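You operate a simulated robot arm through the tools that you are given. There is no shell and no other tool. Be economical: measure what you need, move in short steps, check, and stop when the job is done.

You are at the controls of a simulated robot arm. One attempt, no reset.

## Task
Put the 6 fitting from the top of the work table on top of the battery there.
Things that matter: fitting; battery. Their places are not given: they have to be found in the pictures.

Only the result counts: the job must be done as asked and must still hold three seconds after the hand-in. Knocking over, shifting, dropping, spilling or breaking anything else fails it.

## Robot
A 6-joint arm with a two-finger parallel gripper, fixed in place. Base frame: the origin is at the foot of the arm, x ahead of it, y to its left, z up; the work surface is at about z = 0. Readings come in m, rad, newtons and seconds.
With the tool pointing down near the work surface it reaches from about 0.18 to 0.46 m from the base axis. Its first joint turns from -1.222 to 1.222 rad. Payload 1.9 kg.
Tool frame: the origin (TCP) lies between the finger pads and is the grasp point; the fingertips stand 0.023 m ahead of it; z points along the fingers, y is the line along which they close. Largest opening 0.094 m; finger width 0.038, thickness 0.01; the body of the gripper, 0.054 by 0.096 m, starts 0.039 m behind the TCP.
Orientation is that of the tool frame in the base frame, as a unit quaternion [w, x, y, z]. With the fingers straight down and closing along the base's y, the tool's x points along the base's -x, its y along +y and its z along -z.

## Interface
- The arm moves only by the tool play_rows. Its arguments are lists of equal length, an entry for each row: "grip": the gripper command, from -1 (shut) to 1 (fully open), values between in proportion; "delta_pos": the shift along the tool's x, y, z in m, a list of three; "twist": the turn about the tool's z in rad. In form: {"grip": [grip, ...], "delta_pos": [[tx, ty, tz], ...], "twist": [twist, ...]}. A call has 1 to 8 rows; each row shifts and turns the commanded pose from where the row before left it, along the tool's axes as they then stand. Rows are played at 5 a second. More than 0.05 m and 0.15 rad between two rows, or a gripper value outside its range, and nothing of the call is played. A pose out of reach is approached as far as the arm can. The call stops where the force on the tool passes 40 N (or 10 N more than at its start, if that is more) or the arm is blocked; 0.2 s more then pass. Each finger travels about 0.108 m/s and halts on what it meets, pressing with about 42 N; the grip force reading is that of the motor and also rises with nothing between the fingers. The clock runs only during rows and for 0.2 s after the last one: add rows that do not move to give the fingers time. The reply holds the time, the measured pose of the TCP, the force on the tool along the base axes, the opening and the grip force, in the units named above and with some noise.
- Cameras (640 x 400 px; columns grow to the right, rows downward): "scene" is fixed at [0.0645, 0.3221, 0.4209]; the picture's right is [-0.67, -0.74, 0.00], its down [-0.45, 0.40, -0.80] and it looks along [0.59, -0.54, -0.60] (base axes); focal length 214 px, centre (320, 200). "wrist" rides on the gripper at [-0.039, 0, -0.044] in the tool frame; the picture's right is [0.00, -1.00, 0.00], its down [0.97, 0.00, -0.24] and it looks along [0.24, 0.00, 0.97] (tool axes); focal length 218 px, centre (320, 200).
- snapshot(camera): a new picture of that camera. No time passes.
- locate(camera, pixels): for up to 12 pixels [column, row] of the newest picture of that camera ("zoom" is the newest enlarged one), the place [x, y, z] in the base frame of the surface seen there, good to about 0.003 m. No time passes.
- enlarge(camera, box): a new picture of the part [left, top, right, bottom] of that camera's present view, enlarged. No time passes.
- hand_in(): hands the job in; it is judged then, once.

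Keep the steps short. Do not move on a guess: measure, check each grasp and each placing, and mend mistakes. In all there are 60 turns and 22 pictures (those below and enlarged ones count). Leave the gripper open and the arm clear of the work at the hand-in unless told otherwise, and finish with a single line.

The tools are called after ">>>" as a command line: name --argument value ..., lists and objects as JSON in quotes. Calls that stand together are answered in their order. play_rows: Moves the arm, as the interface text tells. Its arguments: {"type":"object","properties":{"grip":{"type":"array","items":{"type":"number"}},"delta_pos":{"type":"array","items":{"type":"array","items":{"type":"number"}}},"twist":{"type":"array","items":{"type":"number"}}},"required":["grip","delta_pos","twist"]} The other tools are called the same way: snapshot (camera) takes a picture; locate (camera, pixels) gives the place of the surface under pixels of a picture; enlarge (camera, box) takes an enlarged picture of a part of a camera's view; hand_in () hands the job in.

At the start:

```text
t: 0.0
tool_pos: [0.3344, -0.0926, 0.2735]
ee_rot: [0.0, 0.0, 1.0, 0.001]
wrist_force: [0.1, -1.2, 0.2]
finger_gap: 0.0942
finger_force: 0.2
```

scene: 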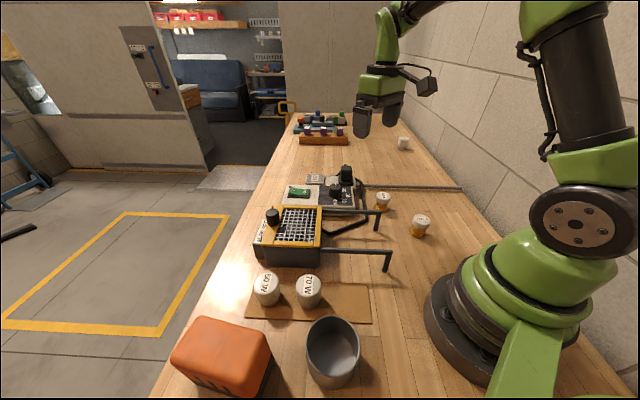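
wrist: 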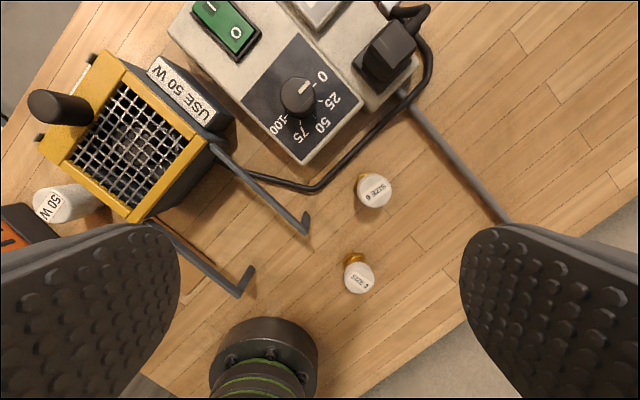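

I see two small labelled fittings near wrist (374,190) and (359,277), and another at scene (403,143). I will enlarge to read the labels and find the battery.

>>> enlarge --camera "wrist" --box '[300, 150, 440, 310]'

>>> enlarge --camera "scene" --box '[280, 95, 480, 245]'

>>> enlarge --camera "scene" --box '[160, 190, 400, 400]'

```text
2.50 times, centred on (370, 230) of wrist
```

zoom: 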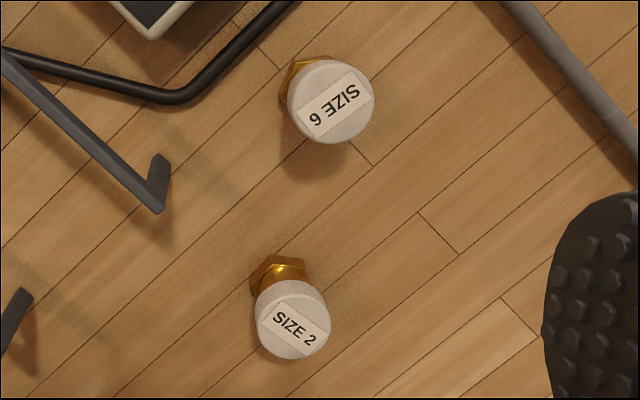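

```text
2.67 times, centred on (380, 170) of scene
```

zoom: 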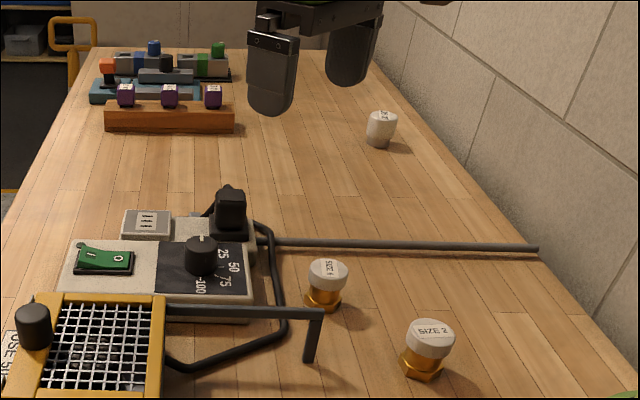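

```text
1.90 times, centred on (280, 295) of scene
```

zoom: 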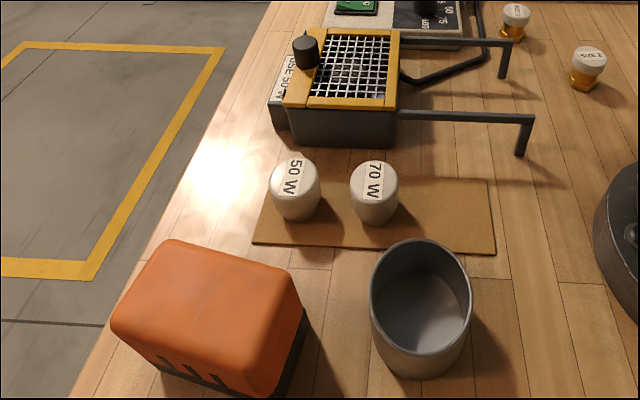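

The SIZE 6 fitting is at wrist (374,190). The orange block at scene (222,355) looks like a tool battery. I measure both, plus the other objects around.

>>> locate --camera "wrist" --pixels '[[374, 190], [362, 178], [359, 277], [305, 228], [245, 292], [390, 190], [360, 200], [310, 150]]'

>>> locate --camera "scene" --pixels '[[383, 196], [383, 208], [225, 345], [205, 322], [265, 345], [180, 355], [240, 378], [403, 143], [332, 350], [323, 136], [267, 280], [308, 283]]'

>>> enlarge --camera "scene" --box '[290, 100, 420, 180]'

```text
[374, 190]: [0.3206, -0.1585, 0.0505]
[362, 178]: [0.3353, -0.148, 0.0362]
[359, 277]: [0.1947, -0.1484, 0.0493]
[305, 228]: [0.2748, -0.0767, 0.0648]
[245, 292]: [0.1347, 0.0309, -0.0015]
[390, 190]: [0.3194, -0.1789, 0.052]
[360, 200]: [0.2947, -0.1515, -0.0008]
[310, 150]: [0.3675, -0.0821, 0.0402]
```

```text
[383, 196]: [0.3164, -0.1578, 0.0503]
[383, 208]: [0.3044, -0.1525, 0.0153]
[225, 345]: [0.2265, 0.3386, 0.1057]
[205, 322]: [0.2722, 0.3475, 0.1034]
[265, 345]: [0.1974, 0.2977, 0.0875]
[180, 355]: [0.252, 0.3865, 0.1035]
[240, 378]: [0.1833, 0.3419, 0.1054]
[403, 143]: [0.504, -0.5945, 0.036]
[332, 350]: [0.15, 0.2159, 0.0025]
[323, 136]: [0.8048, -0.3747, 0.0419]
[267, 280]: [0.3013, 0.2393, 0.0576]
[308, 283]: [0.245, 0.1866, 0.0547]
```

```text
4.92 times, centred on (355, 140) of scene
```

zoom: 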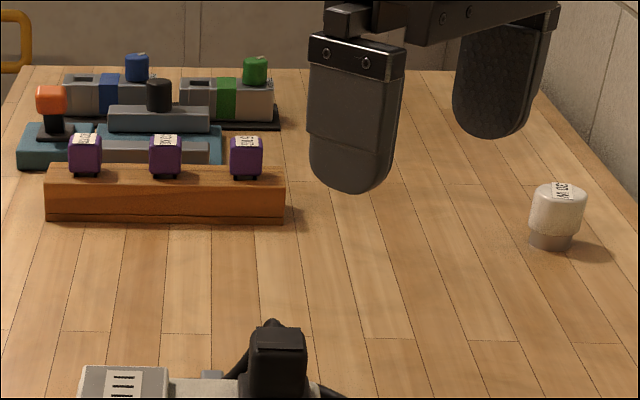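

The SIZE 6 cap's top centre is at about (0.320, -0.158, 0.051). The orange block's top is at z about 0.104, near (0.22, 0.34). I move above the fitting and check the alignment.

>>> play_rows --grip '[0.6, 0.6, 0.6, 0.6, 0.6]' --delta_pos '[[0.007, -0.033, 0.0], [0.007, -0.033, 0.03], [0, 0, 0.04], [0, 0, 0.04], [0, 0, 0]]' --twist '[0, 0, 0, 0, 0]'

>>> snapshot --camera "wrist"

```text
t: 1.2
tool_pos: [0.3206, -0.1577, 0.1637]
ee_rot: [0.001, 0.0, 1.0, 0.0]
wrist_force: [1.0, -0.4, 1.2]
finger_gap: 0.0754
finger_force: 0.1
```

```text
15 pictures are left
```

wrist: 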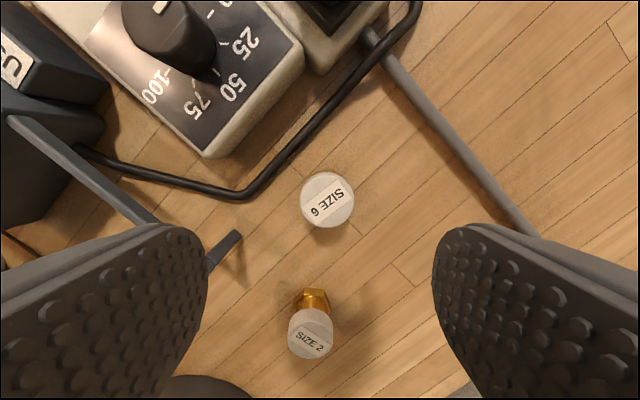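

The cap is now at (327,199). The heater hook tip at (238,236) is close to the left finger, so I measure both.

>>> locate --camera "wrist" --pixels '[[327, 199], [303, 199], [352, 199], [327, 175], [238, 234], [230, 243], [218, 255], [240, 192], [210, 150], [270, 165]]'

```text
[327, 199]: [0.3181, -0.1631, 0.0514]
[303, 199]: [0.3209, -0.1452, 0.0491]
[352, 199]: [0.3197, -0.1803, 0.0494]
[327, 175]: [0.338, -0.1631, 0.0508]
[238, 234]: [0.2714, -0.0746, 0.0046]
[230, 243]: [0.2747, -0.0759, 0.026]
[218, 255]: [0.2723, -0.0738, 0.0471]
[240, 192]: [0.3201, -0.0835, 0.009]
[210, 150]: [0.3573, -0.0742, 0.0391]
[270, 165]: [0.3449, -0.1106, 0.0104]
```

The cap's centre is (0.319, -0.162) and its width about 0.037. I narrow the gripper to about 0.06 to clear the cable, correct y by -4 mm, and descend to z about 0.038.

>>> play_rows --grip '[0.3, 0.3, 0.3, 0.3, 0.3, 0.3]' --delta_pos '[[0.001, -0.0045, 0.0], [0, 0, 0.03], [0, 0, 0.035], [0, 0, 0.03], [0, 0, 0.03], [0, 0, 0]]' --twist '[0, 0, 0, 0, 0, 0]'

>>> snapshot --camera "wrist"

```text
t: 2.6
tool_pos: [0.3212, -0.1617, 0.0384]
ee_rot: [0.0, 0.0, 1.0, 0.0]
wrist_force: [-0.2, 0.3, 0.0]
finger_gap: 0.061
finger_force: 0.0
```

```text
14 pictures are left
```

wrist: 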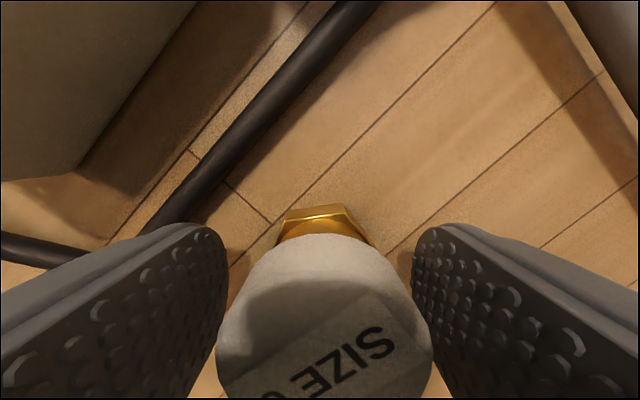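

The cap sits centred between the fingers. I close and then check the grip.

>>> play_rows --grip '[-1, -1, -1, -1]' --delta_pos '[[0, 0, 0], [0, 0, 0], [0, 0, 0], [0, 0, 0]]' --twist '[0, 0, 0, 0]'

```text
t: 3.6
tool_pos: [0.3193, -0.1621, 0.0378]
ee_rot: [0.001, -0.001, 1.0, 0.001]
wrist_force: [-1.4, 0.4, 3.9]
finger_gap: 0.04
finger_force: 41.4
```

The opening stopped at 0.040 with 41 N, so the cap is held. I lift straight up.

>>> play_rows --grip '[-1, -1, -1, -1, -1, -1, -1]' --delta_pos '[[0, 0, -0.02], [0, 0, -0.04], [0, 0, -0.04], [0, 0, -0.04], [0, 0, -0.04], [0, 0, -0.03], [0, 0, 0]]' --twist '[0, 0, 0, 0, 0, 0, 0]'

>>> snapshot --camera "wrist"

```text
t: 5.2
tool_pos: [0.3183, -0.1622, 0.252]
ee_rot: [0.0, -0.001, 1.0, 0.0]
wrist_force: [-0.2, 0.6, -0.4]
finger_gap: 0.0
finger_force: 42.2
```

```text
13 pictures are left
```

wrist: 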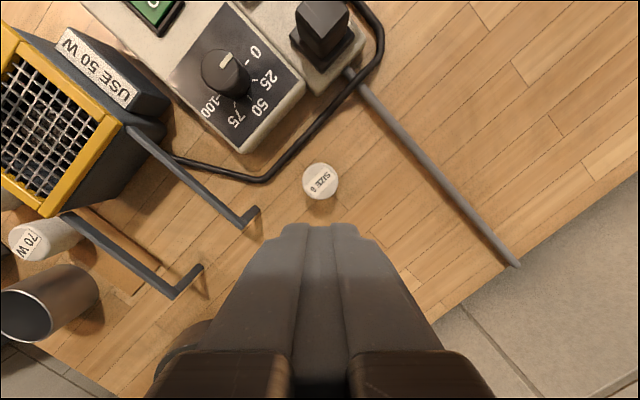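

The fingers shut to 0: the fitting slipped out and still stands at wrist (321,180). I look at its shape and where it is now before trying another grip.

>>> enlarge --camera "scene" --box '[350, 175, 440, 245]'

>>> locate --camera "wrist" --pixels '[[321, 180], [304, 180], [337, 180], [321, 164], [321, 196]]'

```text
5.71 times, centred on (395, 210) of scene
```

zoom: 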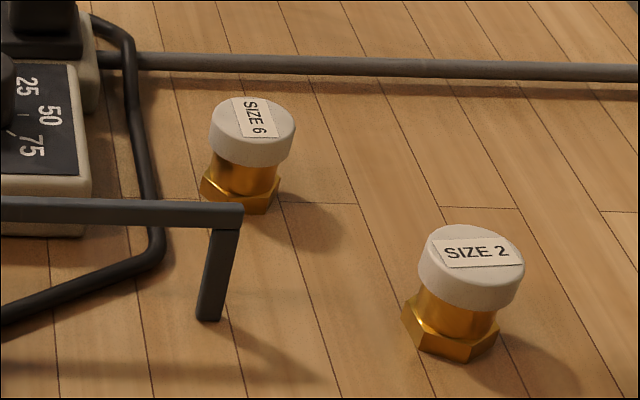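

```text
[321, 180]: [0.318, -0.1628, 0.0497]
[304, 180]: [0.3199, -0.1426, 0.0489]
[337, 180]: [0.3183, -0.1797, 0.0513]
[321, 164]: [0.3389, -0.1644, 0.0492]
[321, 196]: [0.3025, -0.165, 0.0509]
```

The fitting is a cap on a narrower neck, with a wider hex flange at the base. The cap slid out of the first grip, so I will grip the brass hex lower down, square on two of its flats. From the close picture the hex corners point roughly along y, so I turn about -0.6 rad to meet the flats, staying away from the cable. I turn at height, come down part way, and look.

>>> play_rows --grip '[0.4, 0.4, 0.4, 0.4, 0.4, 0.4, 0.4]' --delta_pos '[[0, 0, 0], [0, 0, 0], [0, 0, 0.03], [0, 0, 0.04], [0, 0, 0.04], [0, 0, 0.03], [0, 0, 0]]' --twist '[-0.15, -0.15, -0.15, -0.15, 0, 0, 0]'

>>> snapshot --camera "wrist"

```text
t: 6.8
tool_pos: [0.319, -0.1607, 0.1133]
ee_rot: [0.001, -0.296, 0.955, 0.0]
wrist_force: [-0.3, 0.4, 1.0]
finger_gap: 0.0657
finger_force: 0.1
```

```text
11 pictures are left
```

wrist: 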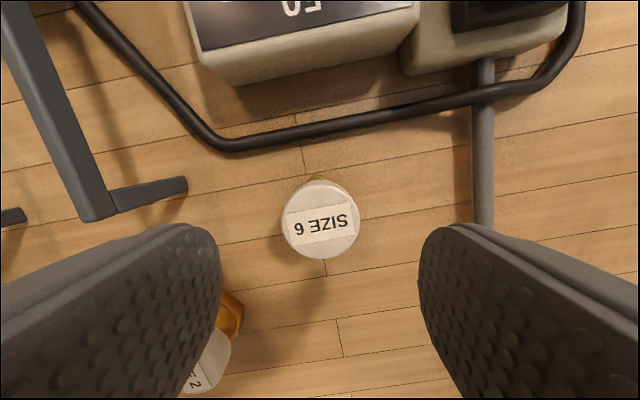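

The label now reads level, and a brass corner peeks out at the top (315,178), so the flats face the fingers. I check the cap centre.

>>> locate --camera "wrist" --pixels '[[320, 219], [283, 219], [357, 219], [320, 184], [320, 256], [317, 177]]'

>>> enlarge --camera "wrist" --box '[260, 160, 380, 270]'

```text
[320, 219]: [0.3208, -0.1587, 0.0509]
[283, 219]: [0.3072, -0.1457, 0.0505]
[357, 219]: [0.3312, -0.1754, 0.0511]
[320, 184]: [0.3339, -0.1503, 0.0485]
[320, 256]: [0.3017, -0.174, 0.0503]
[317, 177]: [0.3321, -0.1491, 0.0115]
```

```text
3.64 times, centred on (320, 215) of wrist
```

zoom: 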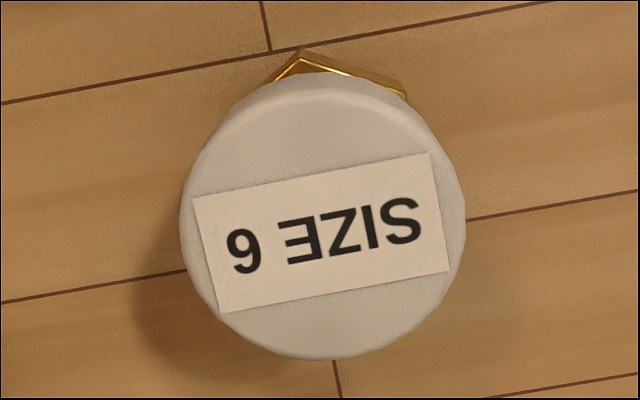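

The hex corners look about as far apart as the cap is wide (about 0.040), while the flats are narrower. Fingers closing on the flats would therefore touch only the slick cap. Closing across two corners lets the pads bear on brass, so I turn back +0.36 rad to line up with corners and go down with the tips just above the table.

>>> play_rows --grip '[0.3, 0.3, 0.3, 0.3, 0.3, 0.3]' --delta_pos '[[0, 0, 0], [0, 0, 0.01], [0, 0, 0.03], [0, 0, 0.025], [0, 0, 0.015], [0, 0, 0]]' --twist '[0.12, 0.12, 0.12, 0, 0, 0]'

>>> snapshot --camera "wrist"

```text
t: 8.2
tool_pos: [0.3186, -0.1621, 0.0285]
ee_rot: [0.0, -0.12, 0.993, 0.0]
wrist_force: [-0.3, 0.2, -0.1]
finger_gap: 0.0609
finger_force: 0.1
```

```text
9 pictures are left
```

wrist: 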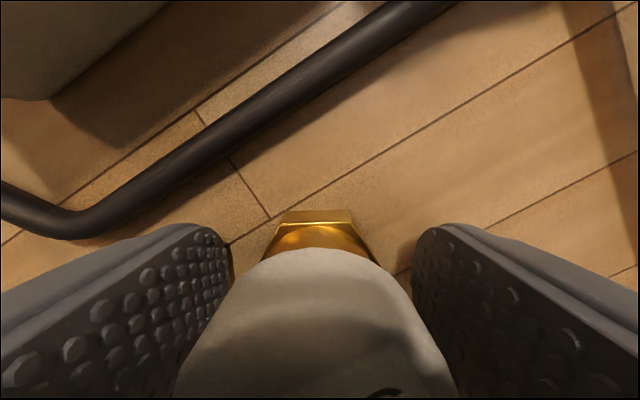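

The far hex edge (283,212)-(350,208) is level, so the corners face the fingers. I go down 2 mm and close.

>>> play_rows --grip '[0.3, -1, -1, -1, -1]' --delta_pos '[[0, 0, 0.002], [0, 0, 0], [0, 0, 0], [0, 0, 0], [0, 0, 0]]' --twist '[0, 0, 0, 0, 0]'

```text
t: 9.4
tool_pos: [0.3194, -0.1632, 0.0269]
ee_rot: [0.0, -0.12, 0.993, 0.0]
wrist_force: [-0.8, -1.9, 2.2]
finger_gap: 0.0411
finger_force: 42.3
```

The gap is 0.041, slightly wider than on the cap. I try a slow 1 cm lift and watch the gap.

>>> play_rows --grip '[-1, -1, -1, -1, -1, -1]' --delta_pos '[[0, 0, -0.002], [0, 0, -0.003], [0, 0, -0.004], [0, 0, -0.004], [0, 0, -0.004], [0, 0, 0]]' --twist '[0, 0, 0, 0, 0, 0]'

>>> enlarge --camera "scene" --box '[330, 145, 450, 245]'

```text
t: 10.8
tool_pos: [0.3217, -0.1626, 0.045]
ee_rot: [0.0, -0.119, 0.993, -0.001]
wrist_force: [-1.0, -0.3, -0.9]
finger_gap: 0.041
finger_force: 41.7
```

```text
4.00 times, centred on (390, 195) of scene
```

zoom: 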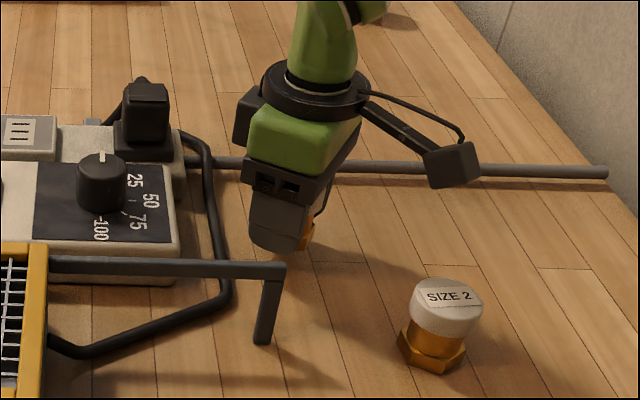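

The gap holds at 0.041 and brass shows at the finger tips, so the fitting came up with them. I go on lifting at a moderate speed.

>>> play_rows --grip '[-1, -1, -1, -1, -1, -1, -1, -1]' --delta_pos '[[0, 0, -0.01], [0, 0, -0.02], [0, 0, -0.03], [0, 0, -0.03], [0, 0, -0.03], [0, 0, -0.03], [0, 0, -0.03], [0, 0, -0.01]]' --twist '[0, 0, 0, 0, 0, 0, 0, 0]'

>>> snapshot --camera "wrist"

```text
t: 12.6
tool_pos: [0.3217, -0.1641, 0.2353]
ee_rot: [0.0, -0.119, 0.993, -0.001]
wrist_force: [-0.3, 0.9, -0.6]
finger_gap: 0.0412
finger_force: 42.5
```

```text
7 pictures are left
```

wrist: 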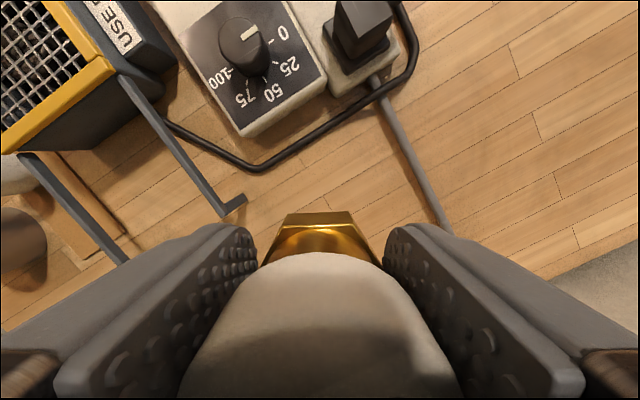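

The fitting is held firmly by its hex. I carry it at this height towards the battery with gentle starts and stops, in two legs.

>>> play_rows --grip '[-1, -1, -1, -1, -1, -1, -1, -1]' --delta_pos '[[-0.001, 0.02, -0.005], [-0.002, 0.035, 0], [-0.002, 0.04, 0], [-0.002, 0.04, 0], [-0.002, 0.04, 0], [-0.002, 0.04, 0], [-0.002, 0.035, 0], [-0.001, 0.02, 0]]' --twist '[0, 0, 0, 0, 0, 0, 0, 0]'

```text
t: 14.4
tool_pos: [0.2703, 0.1035, 0.2357]
ee_rot: [0.0, -0.119, 0.993, 0.0]
wrist_force: [-0.5, 0.3, -0.9]
finger_gap: 0.0409
finger_force: 42.5
```

Still held with a 0.041 gap. The second leg goes short of the battery, so I can view it from above.

>>> play_rows --grip '[-1, -1, -1, -1, -1, -1, -1]' --delta_pos '[[-0.001, 0.02, 0], [-0.001, 0.035, 0], [-0.001, 0.035, 0], [-0.001, 0.035, 0], [-0.001, 0.03, 0], [0, 0.015, 0], [0, 0, 0]]' --twist '[0, 0, 0, 0, 0, 0, 0]'

>>> snapshot --camera "wrist"

>>> snapshot --camera "scene"

```text
t: 16.0
tool_pos: [0.2331, 0.2673, 0.2403]
ee_rot: [-0.001, -0.119, 0.993, 0.0]
wrist_force: [0.2, 1.3, -1.9]
finger_gap: 0.041
finger_force: 42.3
```

```text
6 pictures are left
```

wrist: 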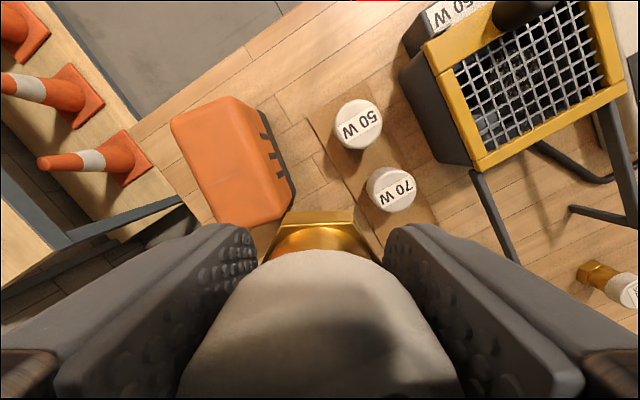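

```text
5 pictures are left
```

scene: 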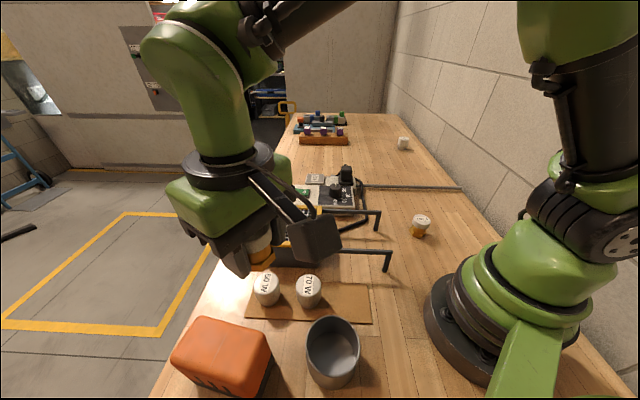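

The orange block, with contact slots on its side, is the battery. I measure its top corners.

>>> locate --camera "wrist" --pixels '[[177, 118], [232, 102], [275, 205], [218, 218], [225, 160], [200, 165], [250, 165], [240, 200], [205, 125], [285, 195]]'

>>> locate --camera "scene" --pixels '[[205, 322], [262, 333], [250, 385], [178, 355], [225, 350], [215, 340], [240, 350], [235, 335], [210, 365], [332, 320], [355, 330]]'

```text
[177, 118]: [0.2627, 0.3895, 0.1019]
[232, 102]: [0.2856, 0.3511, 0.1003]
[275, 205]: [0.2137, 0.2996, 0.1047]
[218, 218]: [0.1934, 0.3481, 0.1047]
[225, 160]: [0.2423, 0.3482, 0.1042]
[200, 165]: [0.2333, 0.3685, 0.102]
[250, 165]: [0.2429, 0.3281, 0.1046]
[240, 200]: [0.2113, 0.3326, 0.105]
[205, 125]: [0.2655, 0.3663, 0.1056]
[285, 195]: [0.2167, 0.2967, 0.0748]
```

```text
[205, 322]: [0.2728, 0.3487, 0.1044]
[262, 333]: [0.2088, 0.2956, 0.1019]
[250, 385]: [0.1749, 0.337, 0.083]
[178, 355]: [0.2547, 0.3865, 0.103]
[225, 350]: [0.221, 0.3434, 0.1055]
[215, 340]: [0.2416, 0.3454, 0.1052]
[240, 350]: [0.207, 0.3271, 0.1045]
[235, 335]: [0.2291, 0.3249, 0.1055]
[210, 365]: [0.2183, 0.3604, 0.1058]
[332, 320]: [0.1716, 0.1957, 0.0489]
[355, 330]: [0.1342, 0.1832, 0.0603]
```

The battery's top is flat at z about 0.105, centre about (0.238, 0.347). The fitting's underside is 0.0265 below the TCP. I move over the centre and descend part way.

>>> play_rows --grip '[-1, -1, -1, -1, -1, -1, -1]' --delta_pos '[[-0.006, 0.019, 0], [-0.006, 0.019, 0], [-0.006, 0.019, 0], [-0.006, 0.019, 0], [0, 0, 0.03], [0, 0, 0.03], [0, 0, 0]]' --twist '[0, 0, 0, 0, 0, 0, 0]'

>>> snapshot --camera "scene"

```text
t: 17.6
tool_pos: [0.2371, 0.3474, 0.179]
ee_rot: [0.0, -0.119, 0.993, 0.001]
wrist_force: [0.3, 0.1, -1.3]
finger_gap: 0.0409
finger_force: 42.1
```

```text
4 pictures are left
```

scene: 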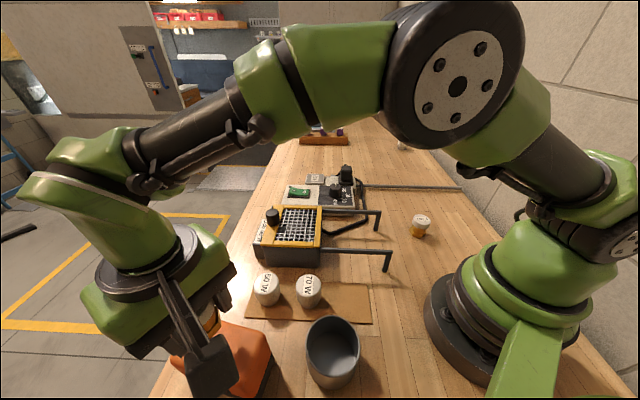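

I'm at (0.237, 0.347), directly over the battery, with the underside at about 0.152. I descend to just above the surface.

>>> play_rows --grip '[-1, -1, -1, -1, -1]' --delta_pos '[[0, 0, 0.015], [0, 0, 0.015], [0, 0, 0.008], [0, 0, 0.004], [0, 0, 0]]' --twist '[0, 0, 0, 0, 0]'

```text
t: 18.8
tool_pos: [0.2383, 0.3477, 0.1354]
ee_rot: [0.0, -0.119, 0.993, 0.0]
wrist_force: [0.4, -0.8, -0.9]
finger_gap: 0.0409
finger_force: 42.7
```

The underside is about 4 mm above the top. I descend in 1 mm steps and watch the force.

>>> play_rows --grip '[-1, -1, -1, -1]' --delta_pos '[[0, 0, 0.001], [0, 0, 0.001], [0, 0, 0.001], [0, 0, 0]]' --twist '[0, 0, 0, 0]'

```text
t: 19.8
tool_pos: [0.2405, 0.3483, 0.1351]
ee_rot: [0.0, -0.119, 0.993, 0.0]
wrist_force: [0.1, -0.1, -1.4]
finger_gap: 0.041
finger_force: 42.1
```

There is no contact force yet, so I continue.

>>> play_rows --grip '[-1, -1, -1]' --delta_pos '[[0, 0, 0.001], [0, 0, 0.001], [0, 0, 0]]' --twist '[0, 0, 0]'

```text
t: 20.6
tool_pos: [0.2389, 0.3495, 0.1331]
ee_rot: [0.001, -0.119, 0.993, 0.001]
wrist_force: [-0.3, -0.7, 3.7]
finger_gap: 0.0412
finger_force: 42.1
```

The force rose to +3.7 N, which suggests first contact. One more 0.7 mm to confirm, plus a picture.

>>> play_rows --grip '[-1, -1]' --delta_pos '[[0, 0, 0.0007], [0, 0, 0]]' --twist '[0, 0]'

>>> enlarge --camera "scene" --box '[130, 260, 330, 400]'

```text
t: 21.2
tool_pos: [0.2406, 0.3484, 0.1325]
ee_rot: [0.0, -0.119, 0.993, 0.0]
wrist_force: [0.0, 3.8, 7.9]
finger_gap: 0.0411
finger_force: 41.9
```

```text
2.86 times, centred on (230, 330) of scene
```

zoom: 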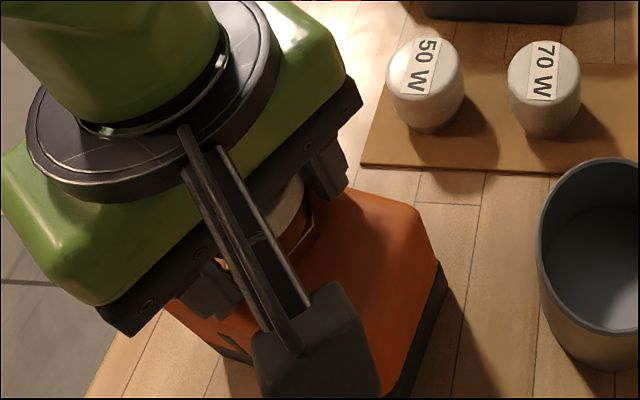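

The contact force is 7.9 N, so the fitting sits on the battery. I open in steps without moving.

>>> play_rows --grip '[-0.1, 0.0, 0.2, 0.4, 0.4]' --delta_pos '[[0, 0, 0], [0, 0, 0], [0, 0, 0], [0, 0, 0], [0, 0, 0]]' --twist '[0, 0, 0, 0, 0]'

```text
t: 22.4
tool_pos: [0.2397, 0.3484, 0.1322]
ee_rot: [-0.001, -0.119, 0.993, 0.0]
wrist_force: [0.0, -0.2, -0.2]
finger_gap: 0.0658
finger_force: 0.1
```

Released, and the force is back to zero. I rise straight up and look.

>>> play_rows --grip '[0.4, 0.4, 0.4, 0.4, 0.4, 0.4]' --delta_pos '[[0, 0, -0.01], [0, 0, -0.02], [0, 0, -0.025], [0, 0, -0.03], [0, 0, -0.025], [0, 0, 0]]' --twist '[0, 0, 0, 0, 0, 0]'

>>> snapshot --camera "wrist"

```text
t: 23.8
tool_pos: [0.2402, 0.3474, 0.2429]
ee_rot: [0.0, -0.12, 0.993, 0.0]
wrist_force: [1.1, -0.7, -0.1]
finger_gap: 0.0656
finger_force: 0.1
```

```text
2 pictures are left
```

wrist: 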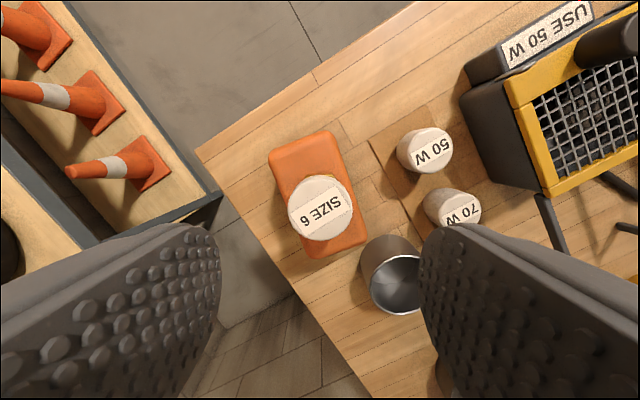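

The SIZE 6 fitting stands upright in the middle of the battery. I retreat sideways, away from the work, at this height with the gripper open, and take a last look.

>>> play_rows --grip '[1, 1, 1, 1, 1, 1]' --delta_pos '[[0, -0.02, 0], [0, -0.04, 0], [0, -0.04, 0], [0, -0.04, 0], [0, -0.03, 0], [0, 0, 0]]' --twist '[0, 0, 0, 0, 0, 0]'

>>> snapshot --camera "scene"

```text
t: 25.2
tool_pos: [0.2826, 0.1833, 0.243]
ee_rot: [0.0, -0.119, 0.993, -0.001]
wrist_force: [1.0, 0.3, -0.8]
finger_gap: 0.0939
finger_force: 0.0
```

```text
1 pictures are left
```

scene: 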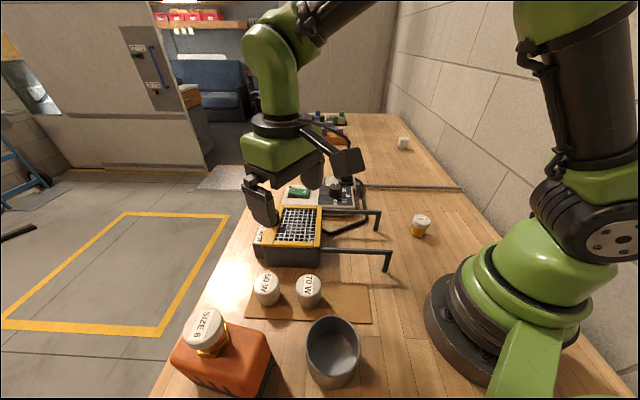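

The fitting stands upright on the battery, nothing else has moved, and the arm is clear with the gripper open. I hand in.

>>> hand_in

```text
The job is handed in.
```

The size 6 fitting is standing upright on top of the battery (the orange block), the gripper is open, the arm is clear, and the job is handed in.
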